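You operate a simulated robot arm through the tools that you are given. There is no shell and no other tool.

Carry out the task below with a simulated robot arm. There is one attempt and no reset: what you move stays moved.

Task
Join the chain in the grey press with the grey oval plate.
Fine: press it home, raise the lever again and draw the slide plate out.

The check looks at the end state, three seconds after you hand in, the way a careful person would. Anything else that was tipped, shoved, dropped, spilled or broken makes it a failure.

Robot
A 7-joint arm with a two-finger parallel gripper, fixed in place. Base frame: the origin is on the floor under the middle of its stand, x ahead of it, y to its left, z up; the work surface is at about z = 860. Lengths are in mm, angles in rad, forces in N, time in s.
With the tool pointing down near the work surface it reaches from about 100 to 640 mm from the base axis. Its first joint turns from -1.152 to 1.152 rad. Payload 1.57 kg.
The tool frame sits at the grasp point between the pads (the TCP): z along the fingers, y along the line on which they close. The tips reach 30 mm beyond it. The gripper opens to 80 mm. The fingers are 17 mm wide and 12 mm thick; the gripper's body (40 by 82 mm) begins 80 mm behind the TCP.
Orientation is told as [roll, pitch, yaw] about the base's x, y, z axes, in that order, counted from this pose: with the fingers straight down and closing along the base's y, the tool's x points along the base's -x, its y along +y and its z along -z.

Tools
- The arm moves only by the tool step_arm. Its argument "series" is a list of rows, each a list of 6 numbers: the shift along the base's x, y, z in mm, then the turn, a rotation vector about the base's x, y, z in rad. In form: [[x, y, z, wx, wy, wz], ...]. A call has 1 to 20 rows; each row is the pose to reach, as a shift and turn from the pose commanded when the call began. "fingers" is the finger opening in mm, from 0 to 80, set as the call begins (left out, the last holds). A row lasts 0.2 s, in which the tool goes at most 50 mm and 0.15 rad; a call with a longer step from one row to the next is refused whole, and so is a gripper value outside its range. A pose out of reach is approached as far as the arm can. The call stops where the force on the tool passes 90 N (or 10 N more than at its start, if that is more) or the arm is blocked; 0.2 s more then pass. Each finger travels about 72 mm/s and halts on what it meets, pressing with about 39 N; the grip force reading is that of the motor and also rises with nothing between the fingers. The clock runs only during rows and for 0.2 s after the last one: add rows that repeat a pose to give the fingers time. The reply holds the time, the measured pose of the TCP, the force on the tool along the base axes, the opening and the grip force, in the units named above and with some noise, with the torque about the TCP (base axes, N m) and any sound that the robot's microphone picked up.
- Cameras (640 x 400 px; columns grow to the right, rows downward): "scene" is fixed at [65.3, 427.7, 1455.6]; the picture's right is [-0.76, -0.65, 0.00], its down [-0.22, 0.26, -0.94] and it looks along [0.61, -0.72, -0.34] (base axes); focal length 348 px, centre (320, 200). "wrist" rides on the gripper at [72, -7, -122] in the tool frame; the picture's right is [0.09, 1.00, 0.00], its down [-0.84, 0.08, -0.54] and it looks along [-0.54, 0.05, 0.84] (tool axes); focal length 238 px, centre (320, 200). There is no depth. A picture from a camera that has moved, and an enlarged one, comes with that camera's place and axes in the base frame and with its lens. The place of the scene camera against the robot may be out by one fixed shift of up to 12 mm in any direction.
- snapshot(camera): a new picture of that camera. The clock stands still meanwhile.
- enlarge(camera, box): a new picture of the part [left, top, right, bottom] of that camera's present view, enlarged. The clock stands still meanwhile.
- job_done(): hands the job in; it is judged then, once.

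Places have to be worked out from the pictures, the camera data and where the tool is seen. Open the gripper and draw the arm clear of the work before you hand the job in, unless the task says otherwise.

The tools are called after "Call:" as a command line: name --pt "numbers of a row" for each row, then --argument value for the rest, lists and objects as JSON in quotes. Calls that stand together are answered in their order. step_arm: Moves the arm, as the interface text tells. Its arguments: {"type":"object","properties":{"series":{"type":"array","items":{"type":"array","items":{"type":"number"}}},"fingers":{"type":"number"}},"required":["series"]} The other tools are called the same way: snapshot (camera) takes a picture; enlarge (camera, box) takes an enlarged picture of a part of a camera's view; job_done () hands the job in.

At the start:

```text
clock: 0.0
ee_pos: [313.9, 49.7, 1301.3]
tool_rot: [0.0, -0.002, 0.0]
ft_force: [-0.1, -0.5, -0.1]
ft_torque: [-0.03, 0.01, -0.03]
grip_width: 79.8
grip_force: 0.1
```

scene: 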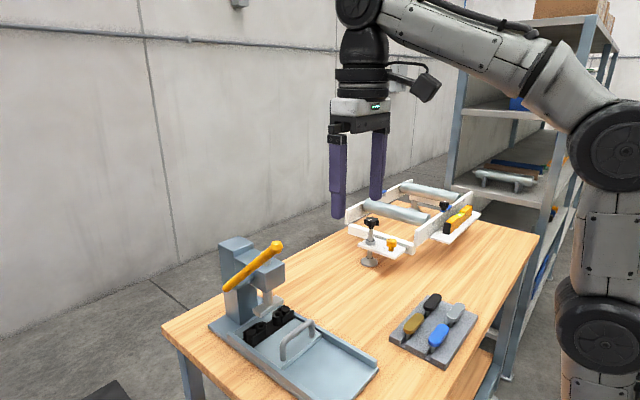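
wrist: 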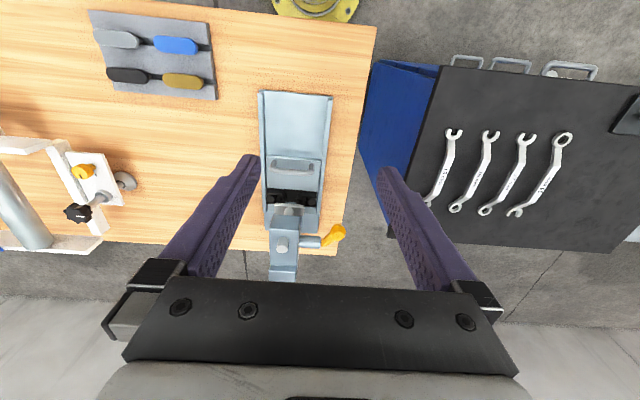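

I'll start by looking closely at the press, the plates and the lever before moving anything.

Call:
enlarge --camera "scene" --box '[160, 220, 400, 400]'

Call:
enlarge --camera "scene" --box '[370, 270, 500, 380]'

Call:
enlarge --camera "wrist" --box '[230, 80, 370, 290]'

Call:
enlarge --camera "wrist" --box '[80, 0, 240, 110]'

```text
2.22 times, centred on (280, 310) of scene
camera zoom: at [65.3, 427.7, 1455.6], right [-0.76, -0.65, 0.0], down [-0.22, 0.26, -0.94], along [0.61, -0.72, -0.34], focal length 772 px, centre (409, -44)
```

zoom: 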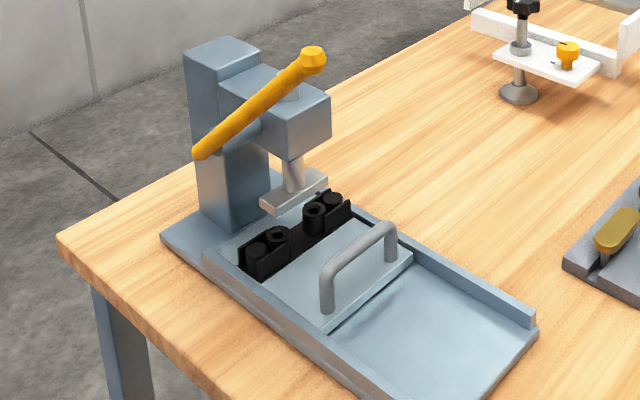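

```text
3.64 times, centred on (435, 325) of scene
camera zoom: at [65.3, 427.7, 1455.6], right [-0.76, -0.65, 0.0], down [-0.22, 0.26, -0.94], along [0.61, -0.72, -0.34], focal length 1264 px, centre (-98, -254)
```

zoom: 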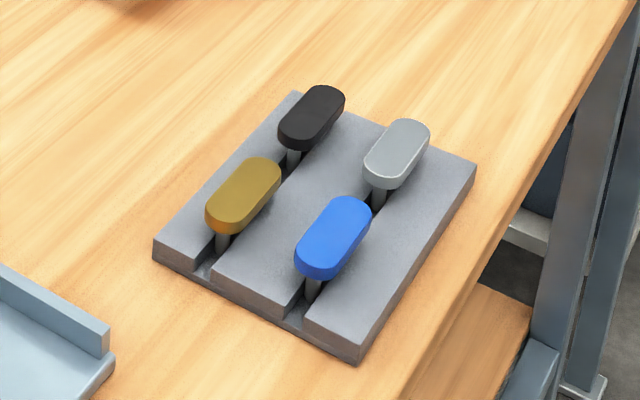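

```text
1.90 times, centred on (300, 185) of wrist
camera zoom: at [242.3, 43.5, 1423.2], right [-0.09, 1.0, 0.0], down [0.84, 0.08, 0.54], along [0.54, 0.05, -0.84], focal length 454 px, centre (358, 229)
```

zoom: 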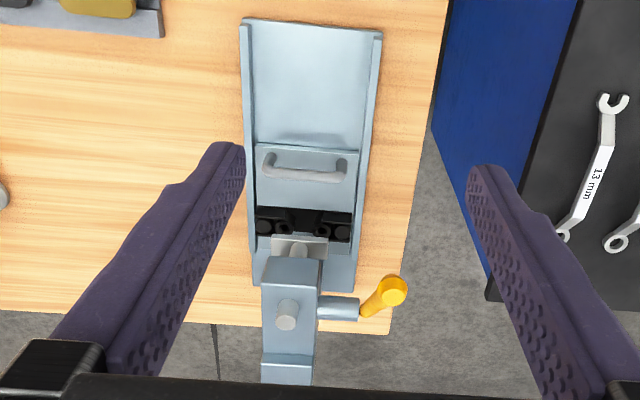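

```text
3.64 times, centred on (160, 55) of wrist
camera zoom: at [242.3, 43.5, 1423.2], right [-0.09, 1.0, 0.0], down [0.84, 0.08, 0.54], along [0.54, 0.05, -0.84], focal length 867 px, centre (902, 727)
```

zoom: 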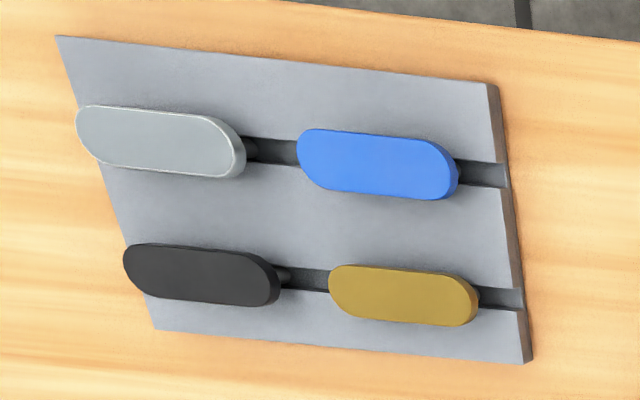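

The press stands ahead (chain at roughly x 580, y 0), its lever knob pointing up and toward me near (447, 85, 1186). The plate stand is off to the right near (263, -330). I'll bring the wrist camera closer to the press, staying clear of the lever, to measure it.

Call:
step_arm --pt "15 -27 -25 0 0 0" --pt "30 -55 -50 0 0 0" --pt "45 -82 -75 0 0 0" --pt "56 -105 -100 0 0 0" --pt "56 -105 -100 0 0 0"

Call:
snapshot --camera "wrist"

Call:
snapshot --camera "scene"

```text
clock: 1.2
ee_pos: [370.1, -56.7, 1199.9]
tool_rot: [0.001, 0.0, 0.001]
ft_force: [-0.5, -0.5, 0.3]
ft_torque: [0.0, 0.03, 0.02]
grip_width: 80.0
grip_force: 0.1
```

```text
taken
camera wrist: at [298.2, -63.6, 1322.3], right [-0.09, 1.0, 0.0], down [0.84, 0.08, 0.54], along [0.54, 0.05, -0.84], focal length 238 px, centre (320, 200)
```

wrist: 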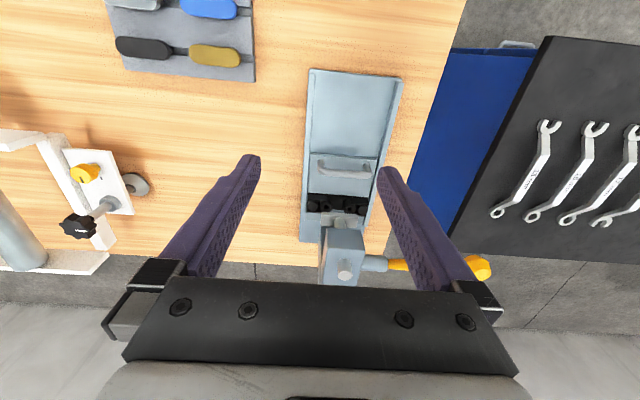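

```text
taken
```

scene: 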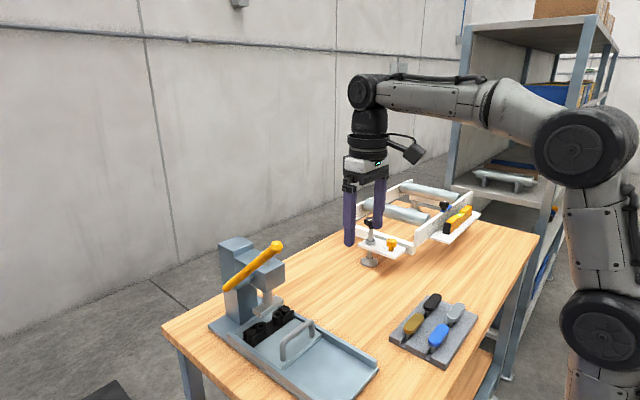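

The knob triangulates to about (439, 83, 1188). I'll enlarge this view to measure the slide, handle, chain and press head.

Call:
enlarge --camera "wrist" --box '[280, 60, 420, 160]'

Call:
enlarge --camera "wrist" --box '[280, 150, 400, 290]'

Call:
enlarge --camera "wrist" --box '[360, 230, 500, 300]'

Call:
enlarge --camera "scene" --box '[200, 225, 330, 350]'

```text
4.00 times, centred on (350, 110) of wrist
camera zoom: at [298.2, -63.6, 1322.3], right [-0.09, 1.0, 0.0], down [0.84, 0.08, 0.54], along [0.54, 0.05, -0.84], focal length 953 px, centre (200, 560)
```

zoom: 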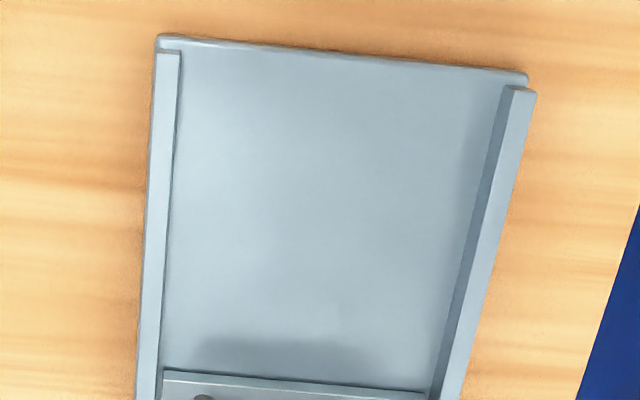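

```text
2.86 times, centred on (340, 220) of wrist
camera zoom: at [298.2, -63.6, 1322.3], right [-0.09, 1.0, 0.0], down [0.84, 0.08, 0.54], along [0.54, 0.05, -0.84], focal length 681 px, centre (263, 143)
```

zoom: 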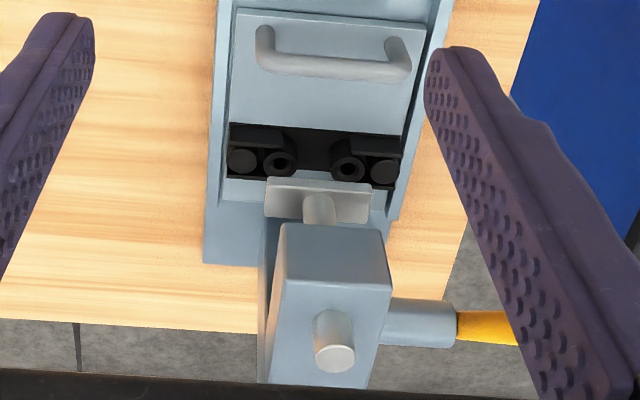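

```text
4.57 times, centred on (430, 265) of wrist
camera zoom: at [298.2, -63.6, 1322.3], right [-0.09, 1.0, 0.0], down [0.84, 0.08, 0.54], along [0.54, 0.05, -0.84], focal length 1090 px, centre (-183, -97)
```

zoom: 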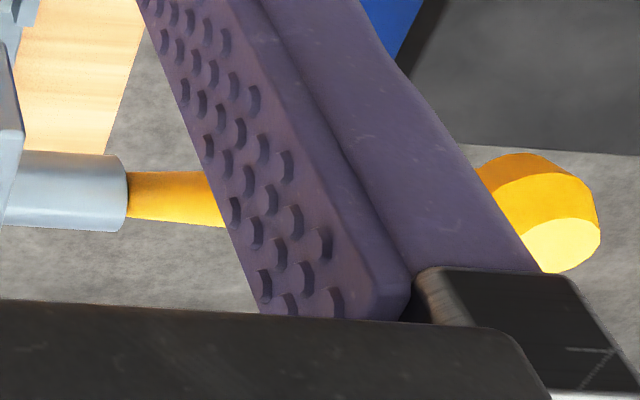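

```text
3.20 times, centred on (265, 288) of scene
camera zoom: at [65.3, 427.7, 1455.6], right [-0.76, -0.65, 0.0], down [-0.22, 0.26, -0.94], along [0.61, -0.72, -0.34], focal length 1112 px, centre (496, -80)
```

zoom: 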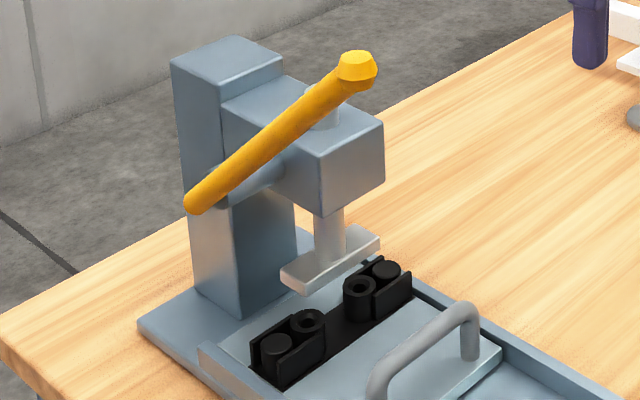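

The press is aligned with the base x axis (holes near y -22 and +30 at x ≈ 593), the ram foot sits near (580, 1, 950), so the slide must come out before the plate can go on. I'll turn the tool +90° (fingers then close along x, camera on the -y side) and look at the handle and chain from the side.

Call:
step_arm --pt "8 -12 -8 0 0 0.143" --pt "16 -24 -16 0 0 0.286" --pt "24 -36 -24 0 0 0.428" --pt "32 -48 -32 0 0 0.571" --pt "40 -60 -40 0 0 0.714" --pt "50 -70 -50 0 0 0.857" --pt "60 -80 -60 0 0 1.0" --pt "75 -90 -70 0 0 1.142" --pt "90 -95 -80 0 0 1.285" --pt "105 -100 -90 0 0 1.428" --pt "120 -105 -100 0 0 1.571" --pt "120 -105 -100 0 0 1.571"

Call:
snapshot --camera "wrist"

Call:
snapshot --camera "scene"

```text
clock: 3.8
ee_pos: [487.4, -160.6, 1100.7]
tool_rot: [0.0, 0.001, 1.575]
ft_force: [0.5, 0.6, 0.4]
ft_torque: [-0.03, 0.03, 0.01]
grip_width: 79.9
grip_force: 0.1
```

```text
taken
camera wrist: at [496.1, -231.8, 1223.4], right [-1.0, -0.1, 0.0], down [-0.08, 0.84, 0.54], along [-0.05, 0.54, -0.84], focal length 238 px, centre (320, 200)
```

wrist: 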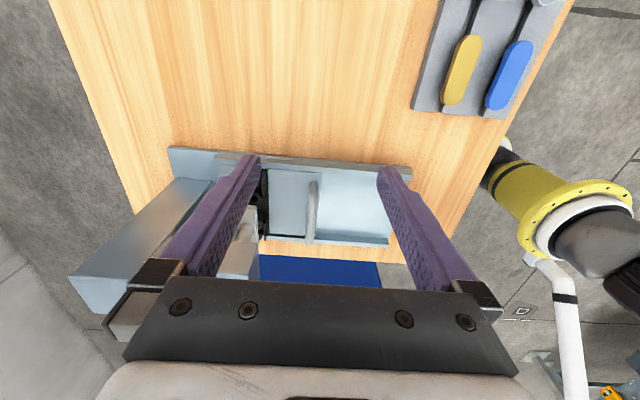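

```text
taken
```

scene: 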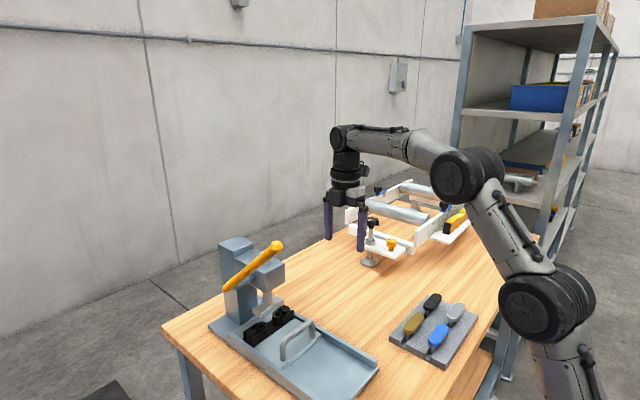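

The +90° yaw works well and the side view is clear. I'll enlarge the handle and chain area between the fingers.

Call:
enlarge --camera "wrist" --box '[230, 145, 420, 265]'

Call:
enlarge --camera "scene" --box '[235, 295, 335, 375]'

```text
3.33 times, centred on (325, 205) of wrist
camera zoom: at [496.1, -231.8, 1223.4], right [-1.0, -0.1, 0.0], down [-0.08, 0.84, 0.54], along [-0.05, 0.54, -0.84], focal length 794 px, centre (303, 183)
```

zoom: 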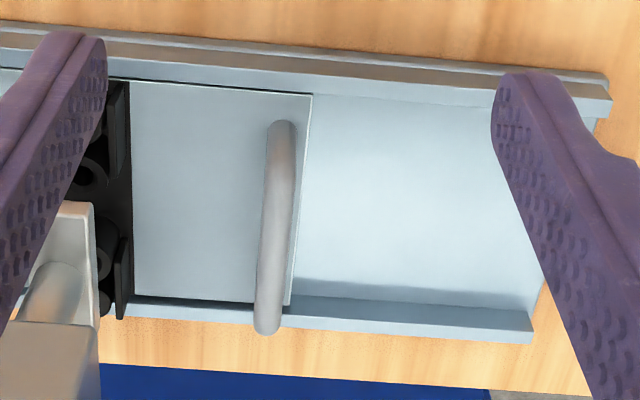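

```text
5.00 times, centred on (285, 335) of scene
camera zoom: at [65.3, 427.7, 1455.6], right [-0.76, -0.65, 0.0], down [-0.22, 0.26, -0.94], along [0.61, -0.72, -0.34], focal length 1738 px, centre (495, -475)
```

zoom: 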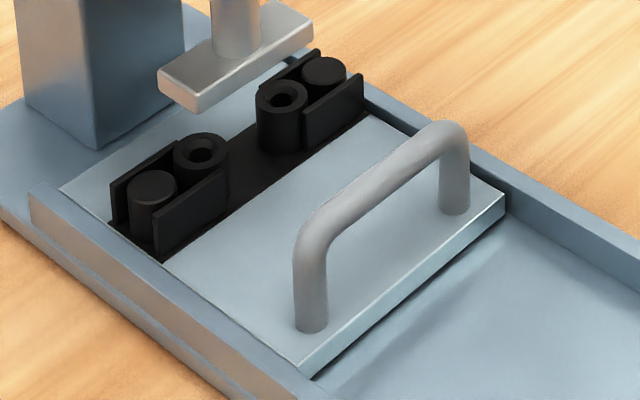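

The bar of the handle is at about x 488, y ±44, with axis near z 922; the head's front face is about x 552, so the turned gripper fits in front of it. I'll narrow the fingers to 40 and move over the handle at z ≈ 1010.

Call:
step_arm --pt "-2 32 -10 0 0 0" --pt "-2 64 -25 0 0 0" --pt "-2 96 -45 0 0 0" --pt "-2 128 -65 0 0 0" --pt "-2 157 -90 0 0 0" --pt "-2 157 -90 0 0 0" --fingers 44

Call:
snapshot --camera "wrist"

Call:
snapshot --camera "scene"

```text
clock: 5.2
ee_pos: [486.3, -2.4, 1010.1]
tool_rot: [0.0, -0.001, 1.571]
ft_force: [0.3, -0.1, 0.6]
ft_torque: [0.0, -0.04, 0.0]
grip_width: 44.1
grip_force: 0.2
```

```text
taken
camera wrist: at [494.8, -73.6, 1133.5], right [-1.0, -0.09, 0.0], down [-0.08, 0.84, 0.54], along [-0.05, 0.54, -0.84], focal length 238 px, centre (320, 200)
```

wrist: 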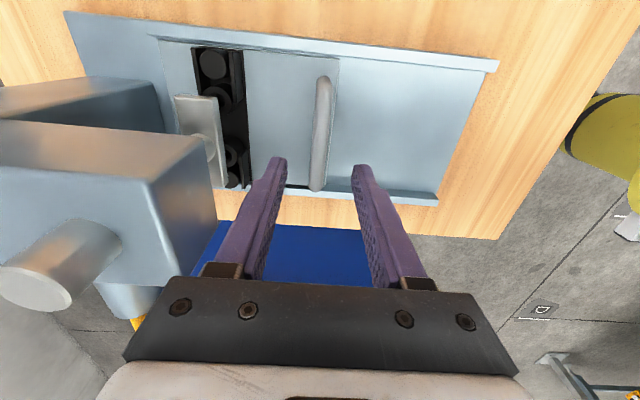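

```text
taken
```

scene: 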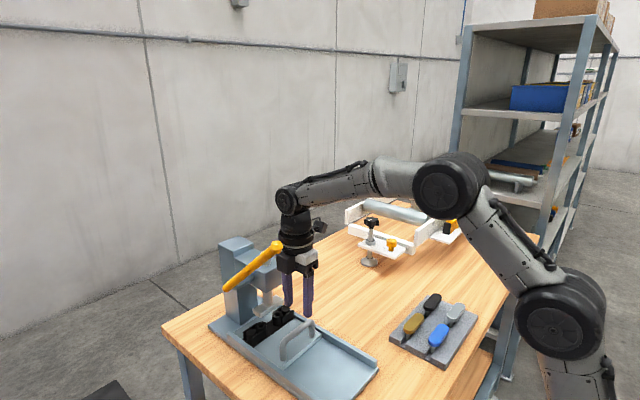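

The bar passes between the two fingertips, at about x 488.7 and z 920. I'll lower around it in small steps to z ≈ 924, keeping the tips above the slide.

Call:
step_arm --pt "1 0 -20 0 0 0" --pt "1 0 -40 0 0 0" --pt "1 0 -55 0 0 0" --pt "1 0 -68 0 0 0" --pt "1 0 -78 0 0 0" --pt "1 0 -86 0 0 0" --pt "1 0 -86 0 0 0"

Call:
snapshot --camera "wrist"

Call:
enlarge --camera "scene" --box '[200, 180, 380, 370]'

```text
clock: 6.8
ee_pos: [488.3, -3.2, 925.7]
tool_rot: [0.001, 0.001, 1.573]
ft_force: [0.2, -0.3, 0.2]
ft_torque: [-0.01, -0.03, 0.05]
grip_width: 44.1
grip_force: 0.0
```

```text
taken
camera wrist: at [495.3, -74.8, 1047.3], right [-1.0, -0.09, 0.0], down [-0.08, 0.84, 0.54], along [-0.05, 0.54, -0.84], focal length 238 px, centre (320, 200)
```

wrist: 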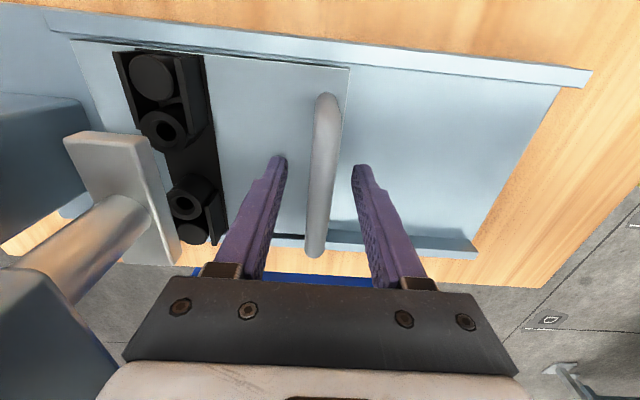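

```text
2.11 times, centred on (290, 275) of scene
camera zoom: at [65.3, 427.7, 1455.6], right [-0.76, -0.65, 0.0], down [-0.22, 0.26, -0.94], along [0.61, -0.72, -0.34], focal length 732 px, centre (383, 42)
```

zoom: 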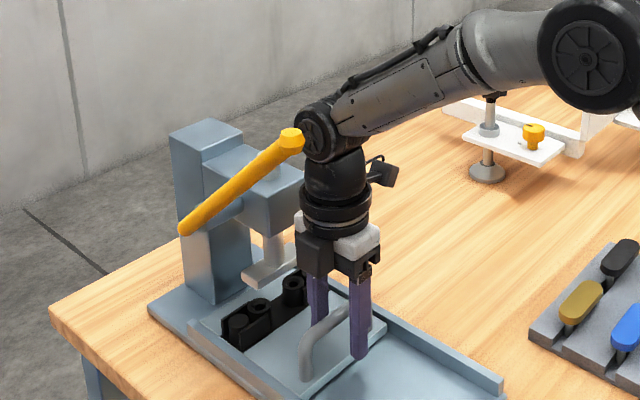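

Fingers straddle the bar with no contact. I'll close on it now.

Call:
step_arm --pt "0 0 0 0 0 0" --pt "0 0 0 0 0 0" --pt "0 0 0 0 0 0" --fingers 6

```text
clock: 7.6
ee_pos: [487.2, -2.4, 924.7]
tool_rot: [0.0, -0.001, 1.573]
ft_force: [0.8, 0.2, -0.9]
ft_torque: [-0.02, 0.0, -0.01]
grip_width: 13.9
grip_force: 30.6
```

The bar is gripped (14 mm). I'll draw the slide toward me gently, 60 mm first, watching the force.

Call:
step_arm --pt "-6 0 0 0 0 0" --pt "-14 0 0 0 0 0" --pt "-24 0 0 0 0 0" --pt "-36 0 0 0 0 0" --pt "-48 0 0 0 0 0" --pt "-60 0 0 0 0 0" --pt "-60 0 0 0 0 0"

Call:
snapshot --camera "wrist"

Call:
enlarge --camera "scene" --box '[200, 180, 400, 390]'

```text
clock: 9.2
ee_pos: [428.7, -3.5, 923.3]
tool_rot: [0.0, 0.0, 1.571]
ft_force: [0.3, 5.4, 6.6]
ft_torque: [0.55, 0.0, 0.03]
grip_width: 13.3
grip_force: 30.4
```

```text
taken
camera wrist: at [435.7, -74.9, 1047.4], right [-1.0, -0.09, 0.0], down [-0.08, 0.84, 0.54], along [-0.05, 0.54, -0.84], focal length 238 px, centre (320, 200)
```

wrist: 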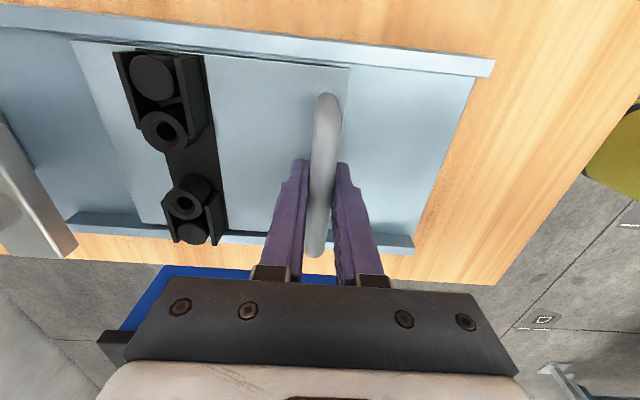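

```text
1.90 times, centred on (300, 285) of scene
camera zoom: at [65.2, 427.8, 1455.6], right [-0.76, -0.65, 0.0], down [-0.22, 0.26, -0.94], along [0.61, -0.72, -0.34], focal length 662 px, centre (358, 38)
```

zoom: 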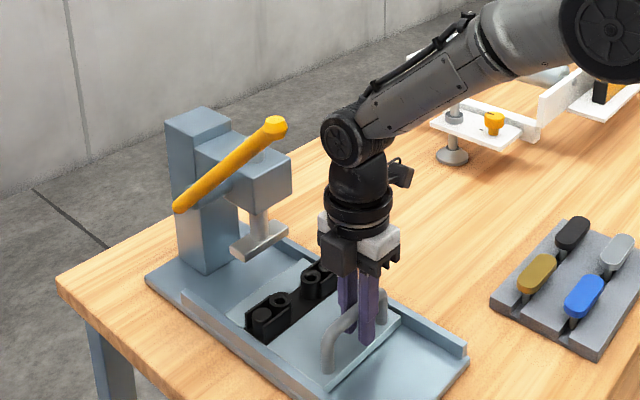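

The slide slides freely and came 60 mm with the chain. I'll zoom into the chain here to measure hole spacing and height before pulling further.

Call:
enlarge --camera "wrist" --box '[90, 30, 250, 250]'

Call:
step_arm --pt "-10 0 0 0 0 0" --pt "-22 0 0 0 0 0" --pt "-34 0 0 0 0 0" --pt "-46 0 0 0 0 0" --pt "-55 0 0 0 0 0" --pt "-60 0 0 0 0 0" --pt "-60 0 0 0 0 0"

Call:
snapshot --camera "wrist"

Call:
snapshot --camera "scene"

```text
1.82 times, centred on (170, 140) of wrist
camera zoom: at [435.7, -74.9, 1047.4], right [-1.0, -0.09, 0.0], down [-0.08, 0.84, 0.54], along [-0.05, 0.54, -0.84], focal length 433 px, centre (593, 309)
```

zoom: 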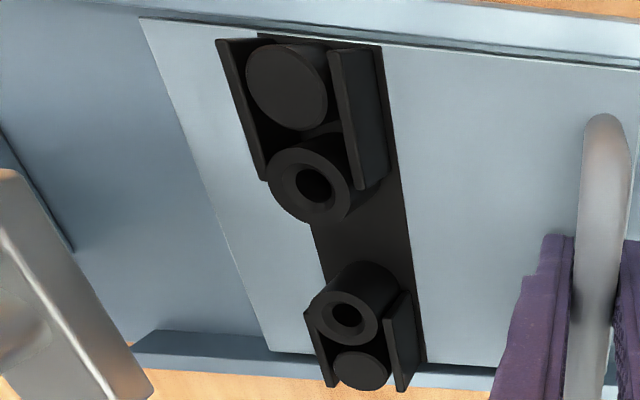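

```text
clock: 10.8
ee_pos: [368.5, -3.3, 923.9]
tool_rot: [0.0, 0.0, 1.572]
ft_force: [-0.1, -1.0, 10.8]
ft_torque: [-0.47, -0.02, -0.01]
grip_width: 13.5
grip_force: 30.1
```

```text
taken
camera wrist: at [376.0, -74.8, 1047.4], right [-1.0, -0.09, 0.0], down [-0.08, 0.84, 0.54], along [-0.05, 0.54, -0.84], focal length 238 px, centre (320, 200)
```

wrist: 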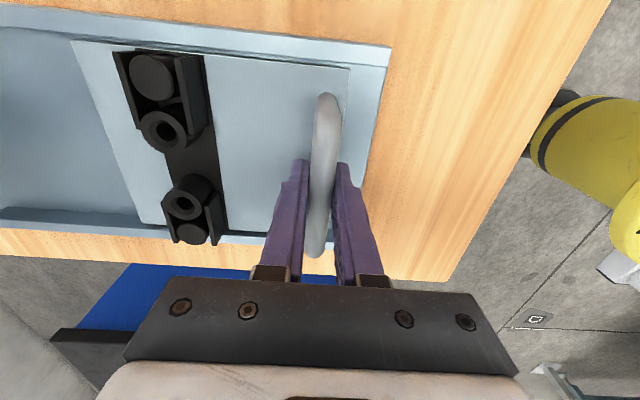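

```text
taken
```

scene: 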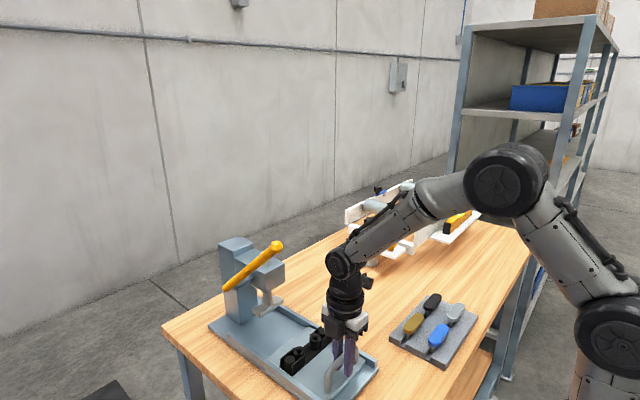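

The slide is out 120 mm, chain now near x 463, with holes at about y -23 and +27 and z ≈ 906. I'll release the handle and lift straight up.

Call:
step_arm --pt "0 0 0 0 0 0" --pt "0 0 0 0 0 0" --pt "0 0 15 0 0 0" --pt "0 0 40 0 0 0" --pt "0 0 75 0 0 0" --pt "0 0 115 0 0 0" --pt "0 0 130 0 0 0" --fingers 44

Call:
snapshot --camera "wrist"

Call:
snapshot --camera "scene"

```text
clock: 12.4
ee_pos: [370.6, -0.9, 1053.2]
tool_rot: [0.0, 0.0, 1.573]
ft_force: [0.3, -0.1, 0.8]
ft_torque: [0.0, 0.0, 0.01]
grip_width: 44.0
grip_force: 0.0
```

```text
taken
camera wrist: at [377.5, -72.7, 1176.6], right [-1.0, -0.09, 0.0], down [-0.08, 0.84, 0.54], along [-0.05, 0.54, -0.84], focal length 238 px, centre (320, 200)
```

wrist: 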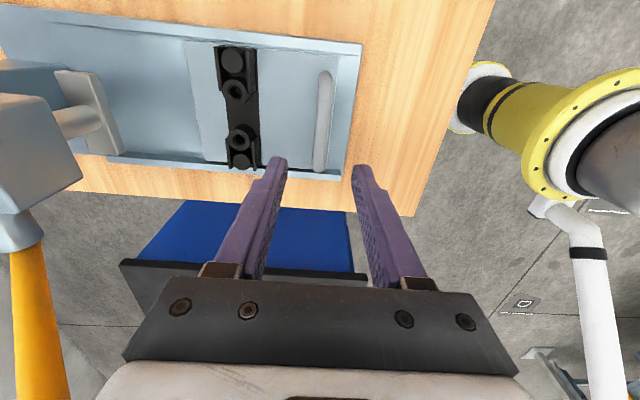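

```text
taken
```

scene: 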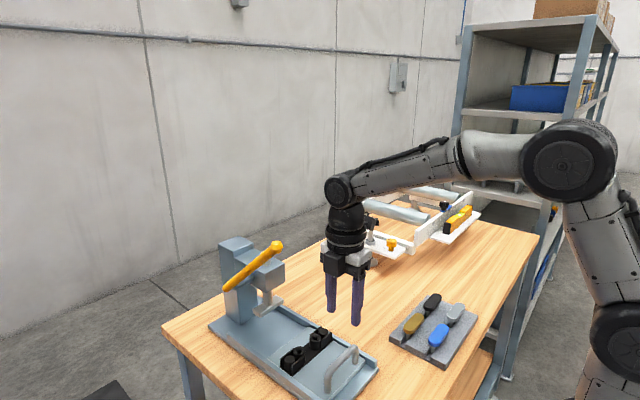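

Released cleanly. I'll zoom on the chain in this view for a second measurement, then travel to the plate stand, keeping high.

Call:
enlarge --camera "wrist" --box '[190, 30, 350, 190]'

Call:
step_arm --pt "-10 -40 0 0 0 0" --pt "-20 -80 0 0 0 0" --pt "-30 -120 0 0 0 0" --pt "-40 -160 0 0 0 0" --pt "-50 -200 0 0 0 0" --pt "-60 -240 0 0 0 0" --pt "-70 -280 0 0 0 0" --pt "-80 -320 0 0 0 0" --pt "-90 -360 0 0 0 0" --pt "-100 -395 0 0 0 0" --pt "-100 -395 0 0 0 0"

Call:
snapshot --camera "wrist"

Call:
snapshot --camera "scene"

```text
2.50 times, centred on (270, 110) of wrist
camera zoom: at [377.5, -72.7, 1176.6], right [-1.0, -0.09, 0.0], down [-0.08, 0.84, 0.54], along [-0.05, 0.54, -0.84], focal length 596 px, centre (445, 425)
```

zoom: 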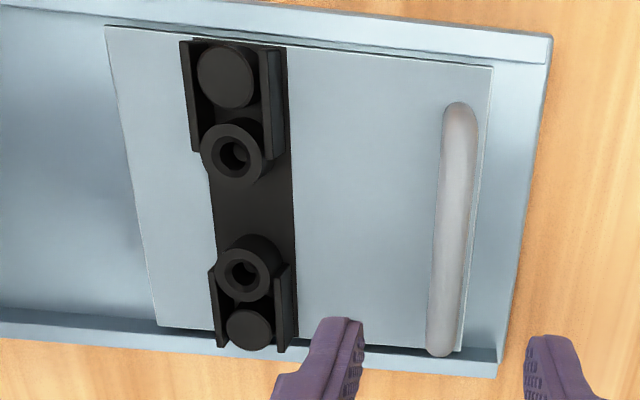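

```text
clock: 14.8
ee_pos: [267.6, -398.0, 1054.2]
tool_rot: [0.001, 0.001, 1.573]
ft_force: [0.4, 0.6, 0.5]
ft_torque: [-0.02, 0.01, 0.01]
grip_width: 44.2
grip_force: 0.2
```

```text
taken
camera wrist: at [274.2, -470.1, 1177.7], right [-1.0, -0.09, 0.0], down [-0.08, 0.84, 0.54], along [-0.05, 0.54, -0.84], focal length 238 px, centre (320, 200)
```

wrist: 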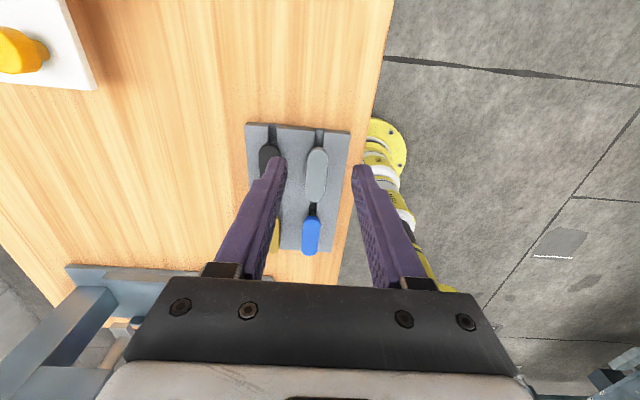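

```text
taken
```

scene: 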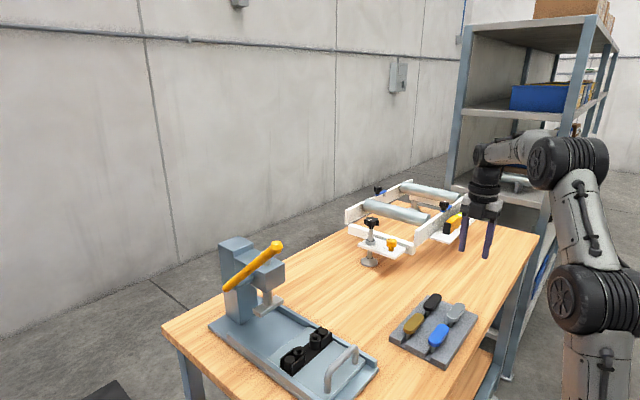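

I'm above the stand now; the grey plate is at the -y end, next to the black one, with the blue one behind it. I'll zoom in to measure it.

Call:
enlarge --camera "wrist" --box '[240, 110, 360, 260]'

Call:
enlarge --camera "scene" --box '[380, 280, 490, 375]'

```text
2.67 times, centred on (300, 185) of wrist
camera zoom: at [274.2, -470.1, 1177.7], right [-1.0, -0.09, 0.0], down [-0.08, 0.84, 0.54], along [-0.05, 0.54, -0.84], focal length 636 px, centre (373, 240)
```

zoom: 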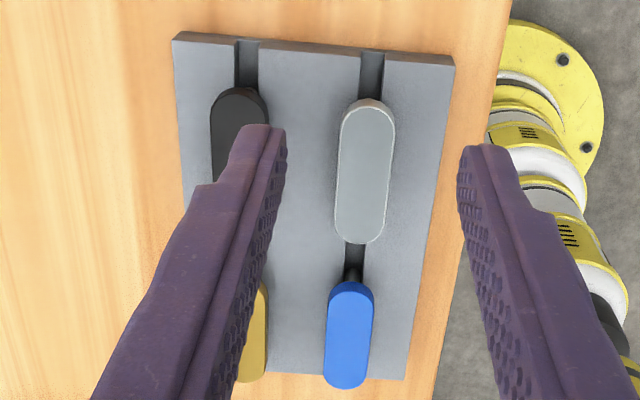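

```text
4.21 times, centred on (435, 328) of scene
camera zoom: at [65.3, 427.7, 1455.6], right [-0.76, -0.65, 0.0], down [-0.22, 0.26, -0.94], along [0.61, -0.72, -0.34], focal length 1463 px, centre (-164, -337)
```

zoom: 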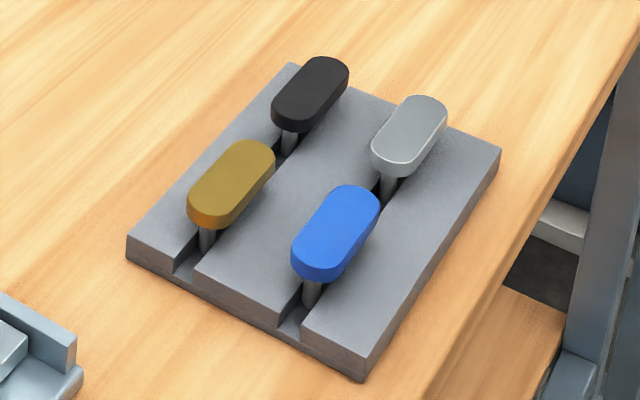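

The grey plate's top centre is at about (266, -327, 901), roughly 26 × 76 mm, axis nearly along y. I'll come over it at z ≈ 960 for a closer look and to check its angle.

Call:
step_arm --pt "-1 24 -10 0 0 0" --pt "-1 48 -30 0 0 0" --pt "-1 71 -55 0 0 0" --pt "-1 71 -80 0 0 0" --pt "-1 71 -95 0 0 0" --pt "-1 71 -95 0 0 0"

Call:
snapshot --camera "wrist"

Call:
enlarge --camera "wrist" --box '[220, 90, 420, 240]'

Call:
enlarge --camera "scene" --box '[380, 220, 510, 375]'

```text
clock: 16.2
ee_pos: [266.0, -327.0, 959.8]
tool_rot: [-0.002, 0.001, 1.574]
ft_force: [0.3, 0.5, -0.2]
ft_torque: [-0.03, -0.01, 0.01]
grip_width: 44.3
grip_force: 0.2
```

```text
taken
camera wrist: at [273.5, -398.4, 1082.3], right [-1.0, -0.09, 0.0], down [-0.08, 0.84, 0.54], along [-0.05, 0.54, -0.84], focal length 238 px, centre (320, 200)
```

wrist: 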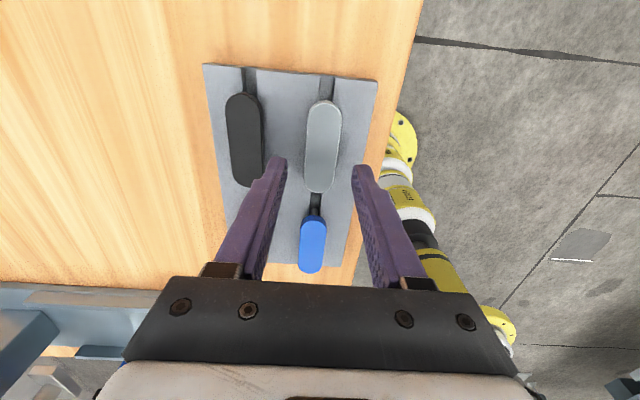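

```text
2.67 times, centred on (320, 165) of wrist
camera zoom: at [273.5, -398.4, 1082.3], right [-1.0, -0.09, 0.0], down [-0.08, 0.84, 0.54], along [-0.05, 0.54, -0.84], focal length 636 px, centre (320, 293)
```

zoom: 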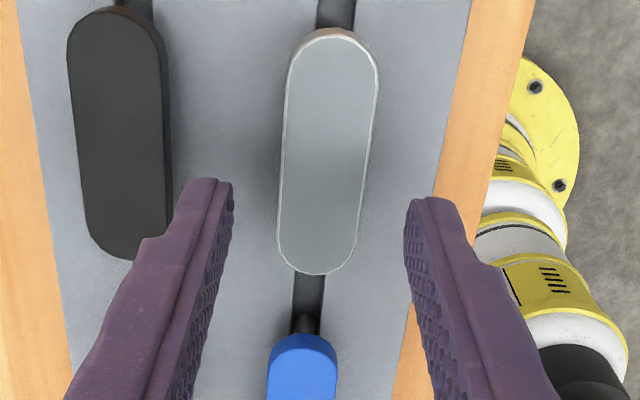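

```text
2.58 times, centred on (445, 298) of scene
camera zoom: at [65.3, 427.7, 1455.6], right [-0.76, -0.65, 0.0], down [-0.22, 0.26, -0.94], along [0.61, -0.72, -0.34], focal length 897 px, centre (-3, -52)
```

zoom: 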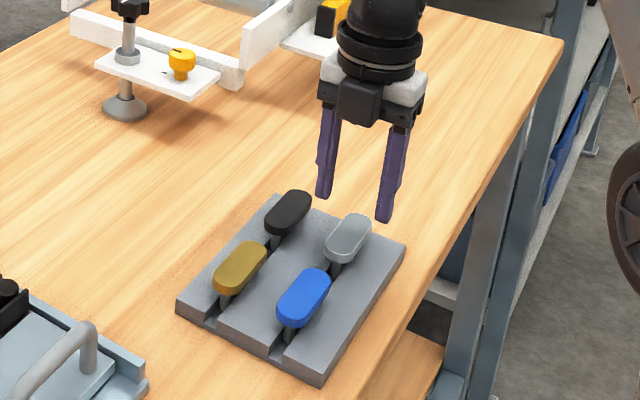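

The plate centre is (265.5, -326), top z ≈ 901, tilt under 0.02 rad, so the current yaw fits. I'll lower straight down around it to z ≈ 914 (tips about 884, above the stand's top).

Call:
step_arm --pt "-0.5 1 -12 0 0 0" --pt "-0.5 1 -24 0 0 0" --pt "-0.5 1 -34 0 0 0" --pt "-0.5 1 -42 0 0 0" --pt "-0.5 1 -46 0 0 0" --pt "-0.5 1 -46 0 0 0"

Call:
snapshot --camera "wrist"

Call:
enlarge --camera "scene" --box '[380, 250, 500, 370]'

```text
clock: 17.6
ee_pos: [267.3, -326.1, 913.5]
tool_rot: [0.0, -0.001, 1.571]
ft_force: [0.2, 0.1, -0.4]
ft_torque: [0.0, 0.0, 0.03]
grip_width: 44.1
grip_force: 0.1
```

```text
taken
camera wrist: at [274.9, -397.8, 1035.7], right [-1.0, -0.09, 0.0], down [-0.08, 0.84, 0.54], along [-0.05, 0.54, -0.84], focal length 238 px, centre (320, 200)
```

wrist: 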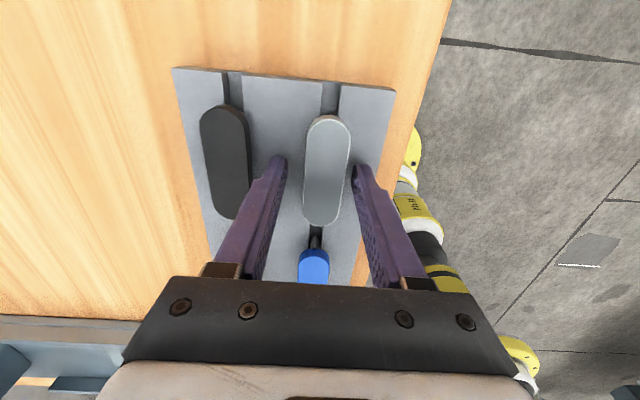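

```text
3.33 times, centred on (440, 310) of scene
camera zoom: at [65.3, 427.7, 1455.6], right [-0.76, -0.65, 0.0], down [-0.22, 0.26, -0.94], along [0.61, -0.72, -0.34], focal length 1158 px, centre (-80, -167)
```

zoom: 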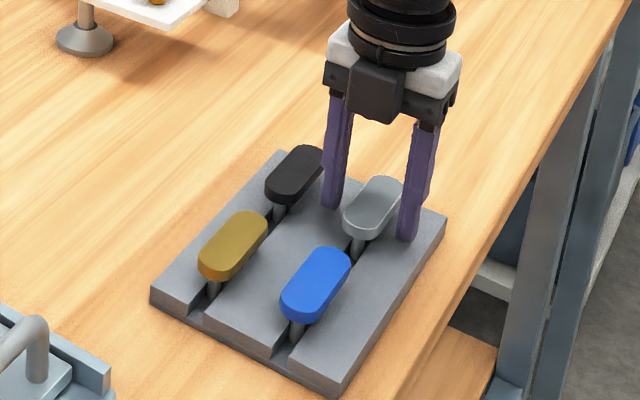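

The plate sits about 2.5 mm toward -x of the finger midline. I'll shift to centre on it, then close.

Call:
step_arm --pt "-1.5 0 0 0 0 0" --pt "-2.6 0 0 0 0 0" --pt "-2.6 0 0 0 0 0"

Call:
enlarge --camera "wrist" --box '[250, 100, 390, 240]'

```text
clock: 18.4
ee_pos: [264.1, -326.0, 913.4]
tool_rot: [0.0, -0.001, 1.573]
ft_force: [0.4, -0.2, 0.4]
ft_torque: [-0.02, 0.02, 0.0]
grip_width: 44.2
grip_force: 0.0
```

```text
2.86 times, centred on (320, 170) of wrist
camera zoom: at [271.8, -397.8, 1035.9], right [-1.0, -0.09, 0.0], down [-0.08, 0.84, 0.54], along [-0.05, 0.54, -0.84], focal length 681 px, centre (320, 286)
```

zoom: 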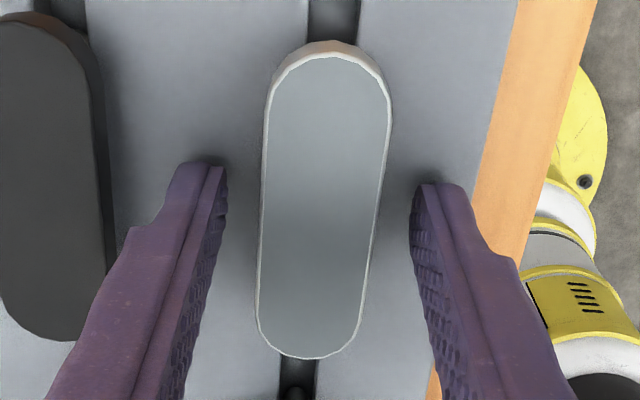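

The plate is now centred between the pads in both directions. Closing on it.

Call:
step_arm --pt "0 0 0 0 0 0" --pt "0 0 0 0 0 0" --pt "0 0 0 0 0 0" --fingers 16

Call:
enlarge --camera "wrist" --box '[250, 100, 390, 240]'

```text
clock: 19.2
ee_pos: [263.1, -325.9, 912.9]
tool_rot: [0.0, 0.0, 1.572]
ft_force: [-0.7, 0.6, 0.5]
ft_torque: [0.03, 0.03, 0.0]
grip_width: 25.1
grip_force: 36.1
```

```text
2.86 times, centred on (320, 170) of wrist
camera zoom: at [271.8, -397.8, 1036.1], right [-1.0, -0.09, 0.0], down [-0.08, 0.84, 0.54], along [-0.05, 0.54, -0.84], focal length 681 px, centre (320, 286)
```

zoom: 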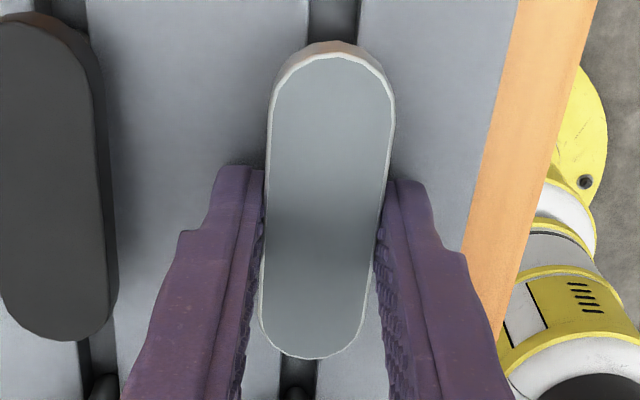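

Plate gripped at 25 mm. I'll lift it straight up and look at its pins.

Call:
step_arm --pt "0 0 5 0 0 0" --pt "0 0 15 0 0 0" --pt "0 0 35 0 0 0" --pt "0 0 65 0 0 0" --pt "0 0 100 0 0 0" --pt "0 0 130 0 0 0" --pt "0 0 130 0 0 0"

Call:
enlarge --camera "scene" --box '[380, 180, 540, 370]'

Call:
enlarge --camera "wrist" --box '[220, 100, 420, 250]'

```text
clock: 20.8
ee_pos: [264.2, -327.8, 1042.7]
tool_rot: [-0.001, 0.0, 1.572]
ft_force: [0.7, -0.4, -1.3]
ft_torque: [-0.01, -0.04, 0.01]
grip_width: 25.2
grip_force: 36.3
```

```text
2.11 times, centred on (460, 275) of scene
camera zoom: at [65.3, 427.7, 1455.6], right [-0.76, -0.65, 0.0], down [-0.22, 0.26, -0.94], along [0.61, -0.72, -0.34], focal length 732 px, centre (25, 42)
```

zoom: 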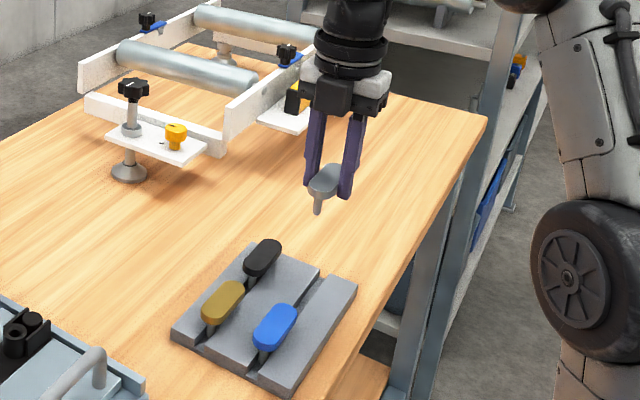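

```text
2.67 times, centred on (320, 175) of wrist
camera zoom: at [271.8, -398.5, 1165.7], right [-1.0, -0.09, 0.0], down [-0.08, 0.84, 0.54], along [-0.05, 0.54, -0.84], focal length 636 px, centre (320, 267)
```

zoom: 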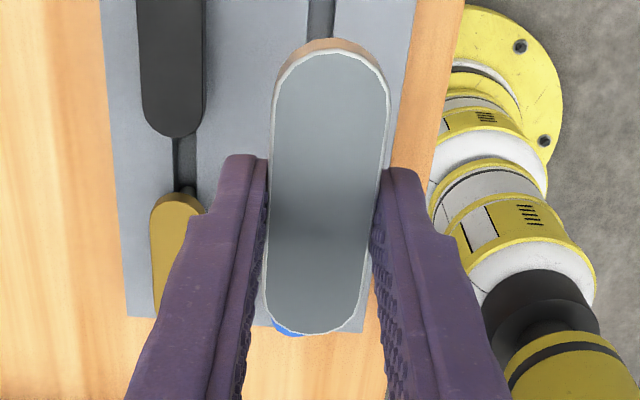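

Lifted cleanly; a pin is visible under it. I'll zoom closer on the held plate to see the pin length and spacing.

Call:
enlarge --camera "scene" --box '[442, 240, 492, 290]'

```text
8.00 times, centred on (467, 265) of scene
camera zoom: at [65.3, 427.7, 1455.6], right [-0.76, -0.65, 0.0], down [-0.22, 0.26, -0.94], along [0.61, -0.72, -0.34], focal length 2780 px, centre (-856, -320)
```

zoom: 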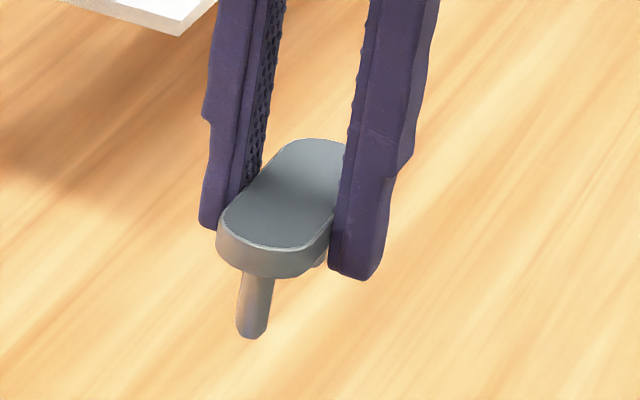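

The pins are about 19 mm long, 9 mm thick, plate 9 mm thick, so pin tips are about 41 mm below the TCP. I'll carry it at height to above the chain, around (463, 1).

Call:
step_arm --pt "20 33 5 0 0 0" --pt "40 66 8 0 0 0" --pt "60 99 8 0 0 0" --pt "80 132 8 0 0 0" --pt "100 165 8 0 0 0" --pt "120 198 8 0 0 0" --pt "140 231 8 0 0 0" --pt "160 264 8 0 0 0" --pt "180 297 5 0 0 0" --pt "198 327.3 0 0 0 0" --pt "198 327.3 -20 0 0 0" --pt "198 327.3 -40 0 0 0" --pt "198 327.3 -40 0 0 0"

Call:
snapshot --camera "wrist"

Call:
enlarge --camera "scene" --box '[250, 220, 400, 390]'

```text
clock: 23.6
ee_pos: [461.5, 0.6, 1003.8]
tool_rot: [0.0, 0.001, 1.571]
ft_force: [0.1, -0.4, -1.0]
ft_torque: [-0.01, -0.01, -0.02]
grip_width: 25.1
grip_force: 36.6
```

```text
taken
camera wrist: at [469.2, -70.7, 1126.8], right [-1.0, -0.09, 0.0], down [-0.08, 0.84, 0.54], along [-0.05, 0.54, -0.84], focal length 238 px, centre (320, 200)
```

wrist: 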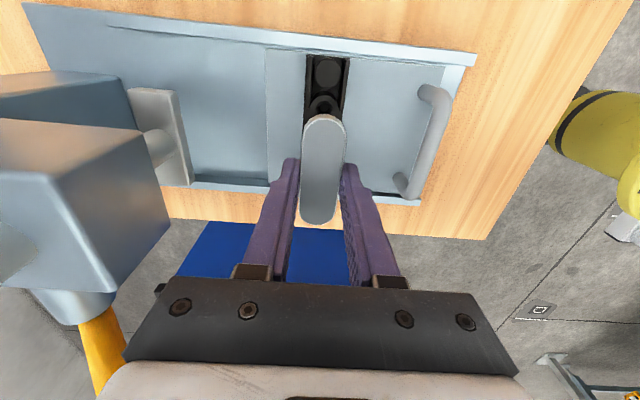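

```text
2.35 times, centred on (325, 305) of scene
camera zoom: at [65.3, 427.7, 1455.6], right [-0.76, -0.65, 0.0], down [-0.22, 0.26, -0.94], along [0.61, -0.72, -0.34], focal length 818 px, centre (308, -47)
```

zoom: 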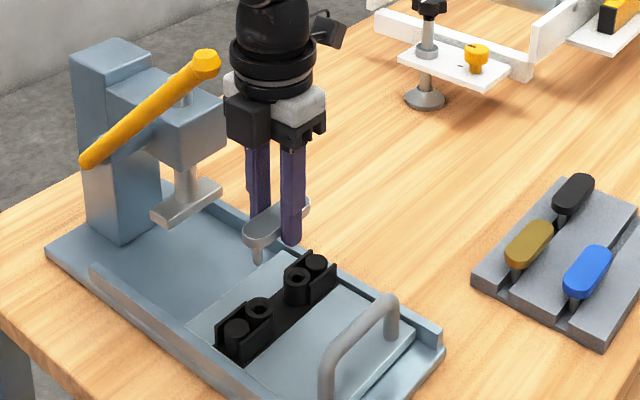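

The plate is above the chain. I'll zoom both views to compare the plate's axis with the visible near roller and ring.

Call:
enlarge --camera "wrist" --box '[270, 40, 390, 240]'

Call:
enlarge --camera "scene" --box '[285, 290, 365, 380]'

```text
2.00 times, centred on (330, 140) of wrist
camera zoom: at [469.2, -70.7, 1126.8], right [-1.0, -0.09, 0.0], down [-0.08, 0.84, 0.54], along [-0.05, 0.54, -0.84], focal length 477 px, centre (300, 320)
```

zoom: 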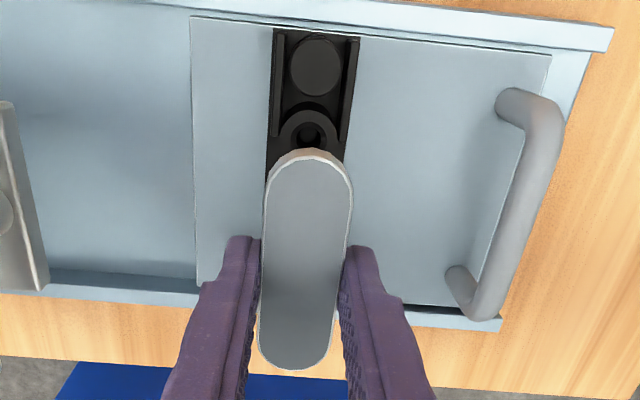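

```text
4.44 times, centred on (325, 335) of scene
camera zoom: at [65.3, 427.7, 1455.6], right [-0.76, -0.65, 0.0], down [-0.22, 0.26, -0.94], along [0.61, -0.72, -0.34], focal length 1544 px, centre (298, -400)
```

zoom: 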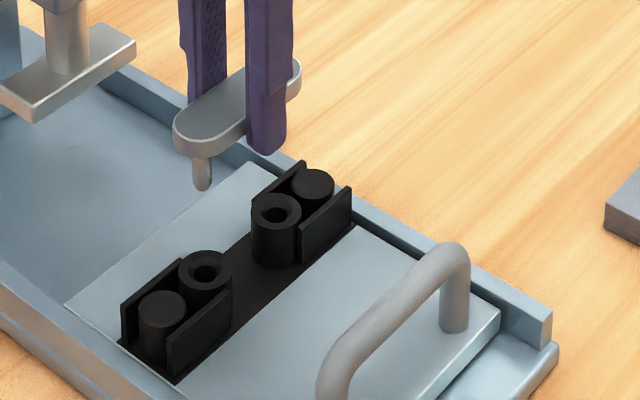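

The relative alignment looks close, but pin-tip height versus ring height is uncertain from here. I'll lower until the pins are just above the rings and compare again in the close-up.

Call:
step_arm --pt "0 0 -12 0 0 0" --pt "0 0 -24 0 0 0" --pt "0 0 -34 0 0 0" --pt "0 0 -38 0 0 0" --pt "0 0 -38 0 0 0"

Call:
enlarge --camera "scene" --box '[285, 300, 365, 370]'

Call:
enlarge --camera "wrist" --box '[260, 40, 400, 240]'

```text
clock: 24.8
ee_pos: [462.8, 1.3, 964.5]
tool_rot: [0.001, 0.0, 1.572]
ft_force: [-0.4, 0.5, -0.5]
ft_torque: [0.01, 0.01, 0.02]
grip_width: 25.4
grip_force: 36.5
```

```text
5.71 times, centred on (325, 335) of scene
camera zoom: at [65.3, 427.7, 1455.6], right [-0.76, -0.65, 0.0], down [-0.22, 0.26, -0.94], along [0.61, -0.72, -0.34], focal length 1986 px, centre (291, -571)
```

zoom: 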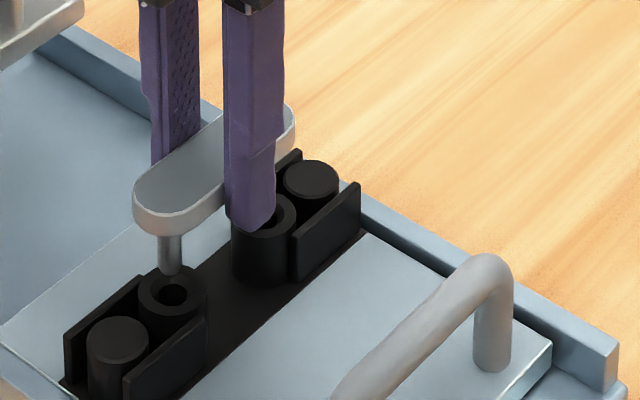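

```text
2.00 times, centred on (330, 140) of wrist
camera zoom: at [469.8, -70.5, 1088.1], right [-1.0, -0.09, 0.0], down [-0.08, 0.84, 0.54], along [-0.05, 0.54, -0.84], focal length 477 px, centre (300, 320)
```

zoom: 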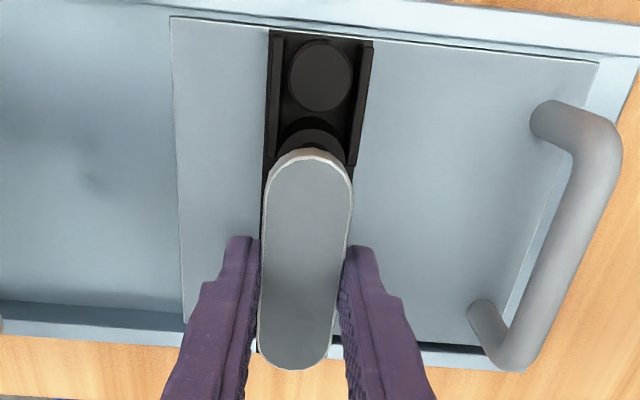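

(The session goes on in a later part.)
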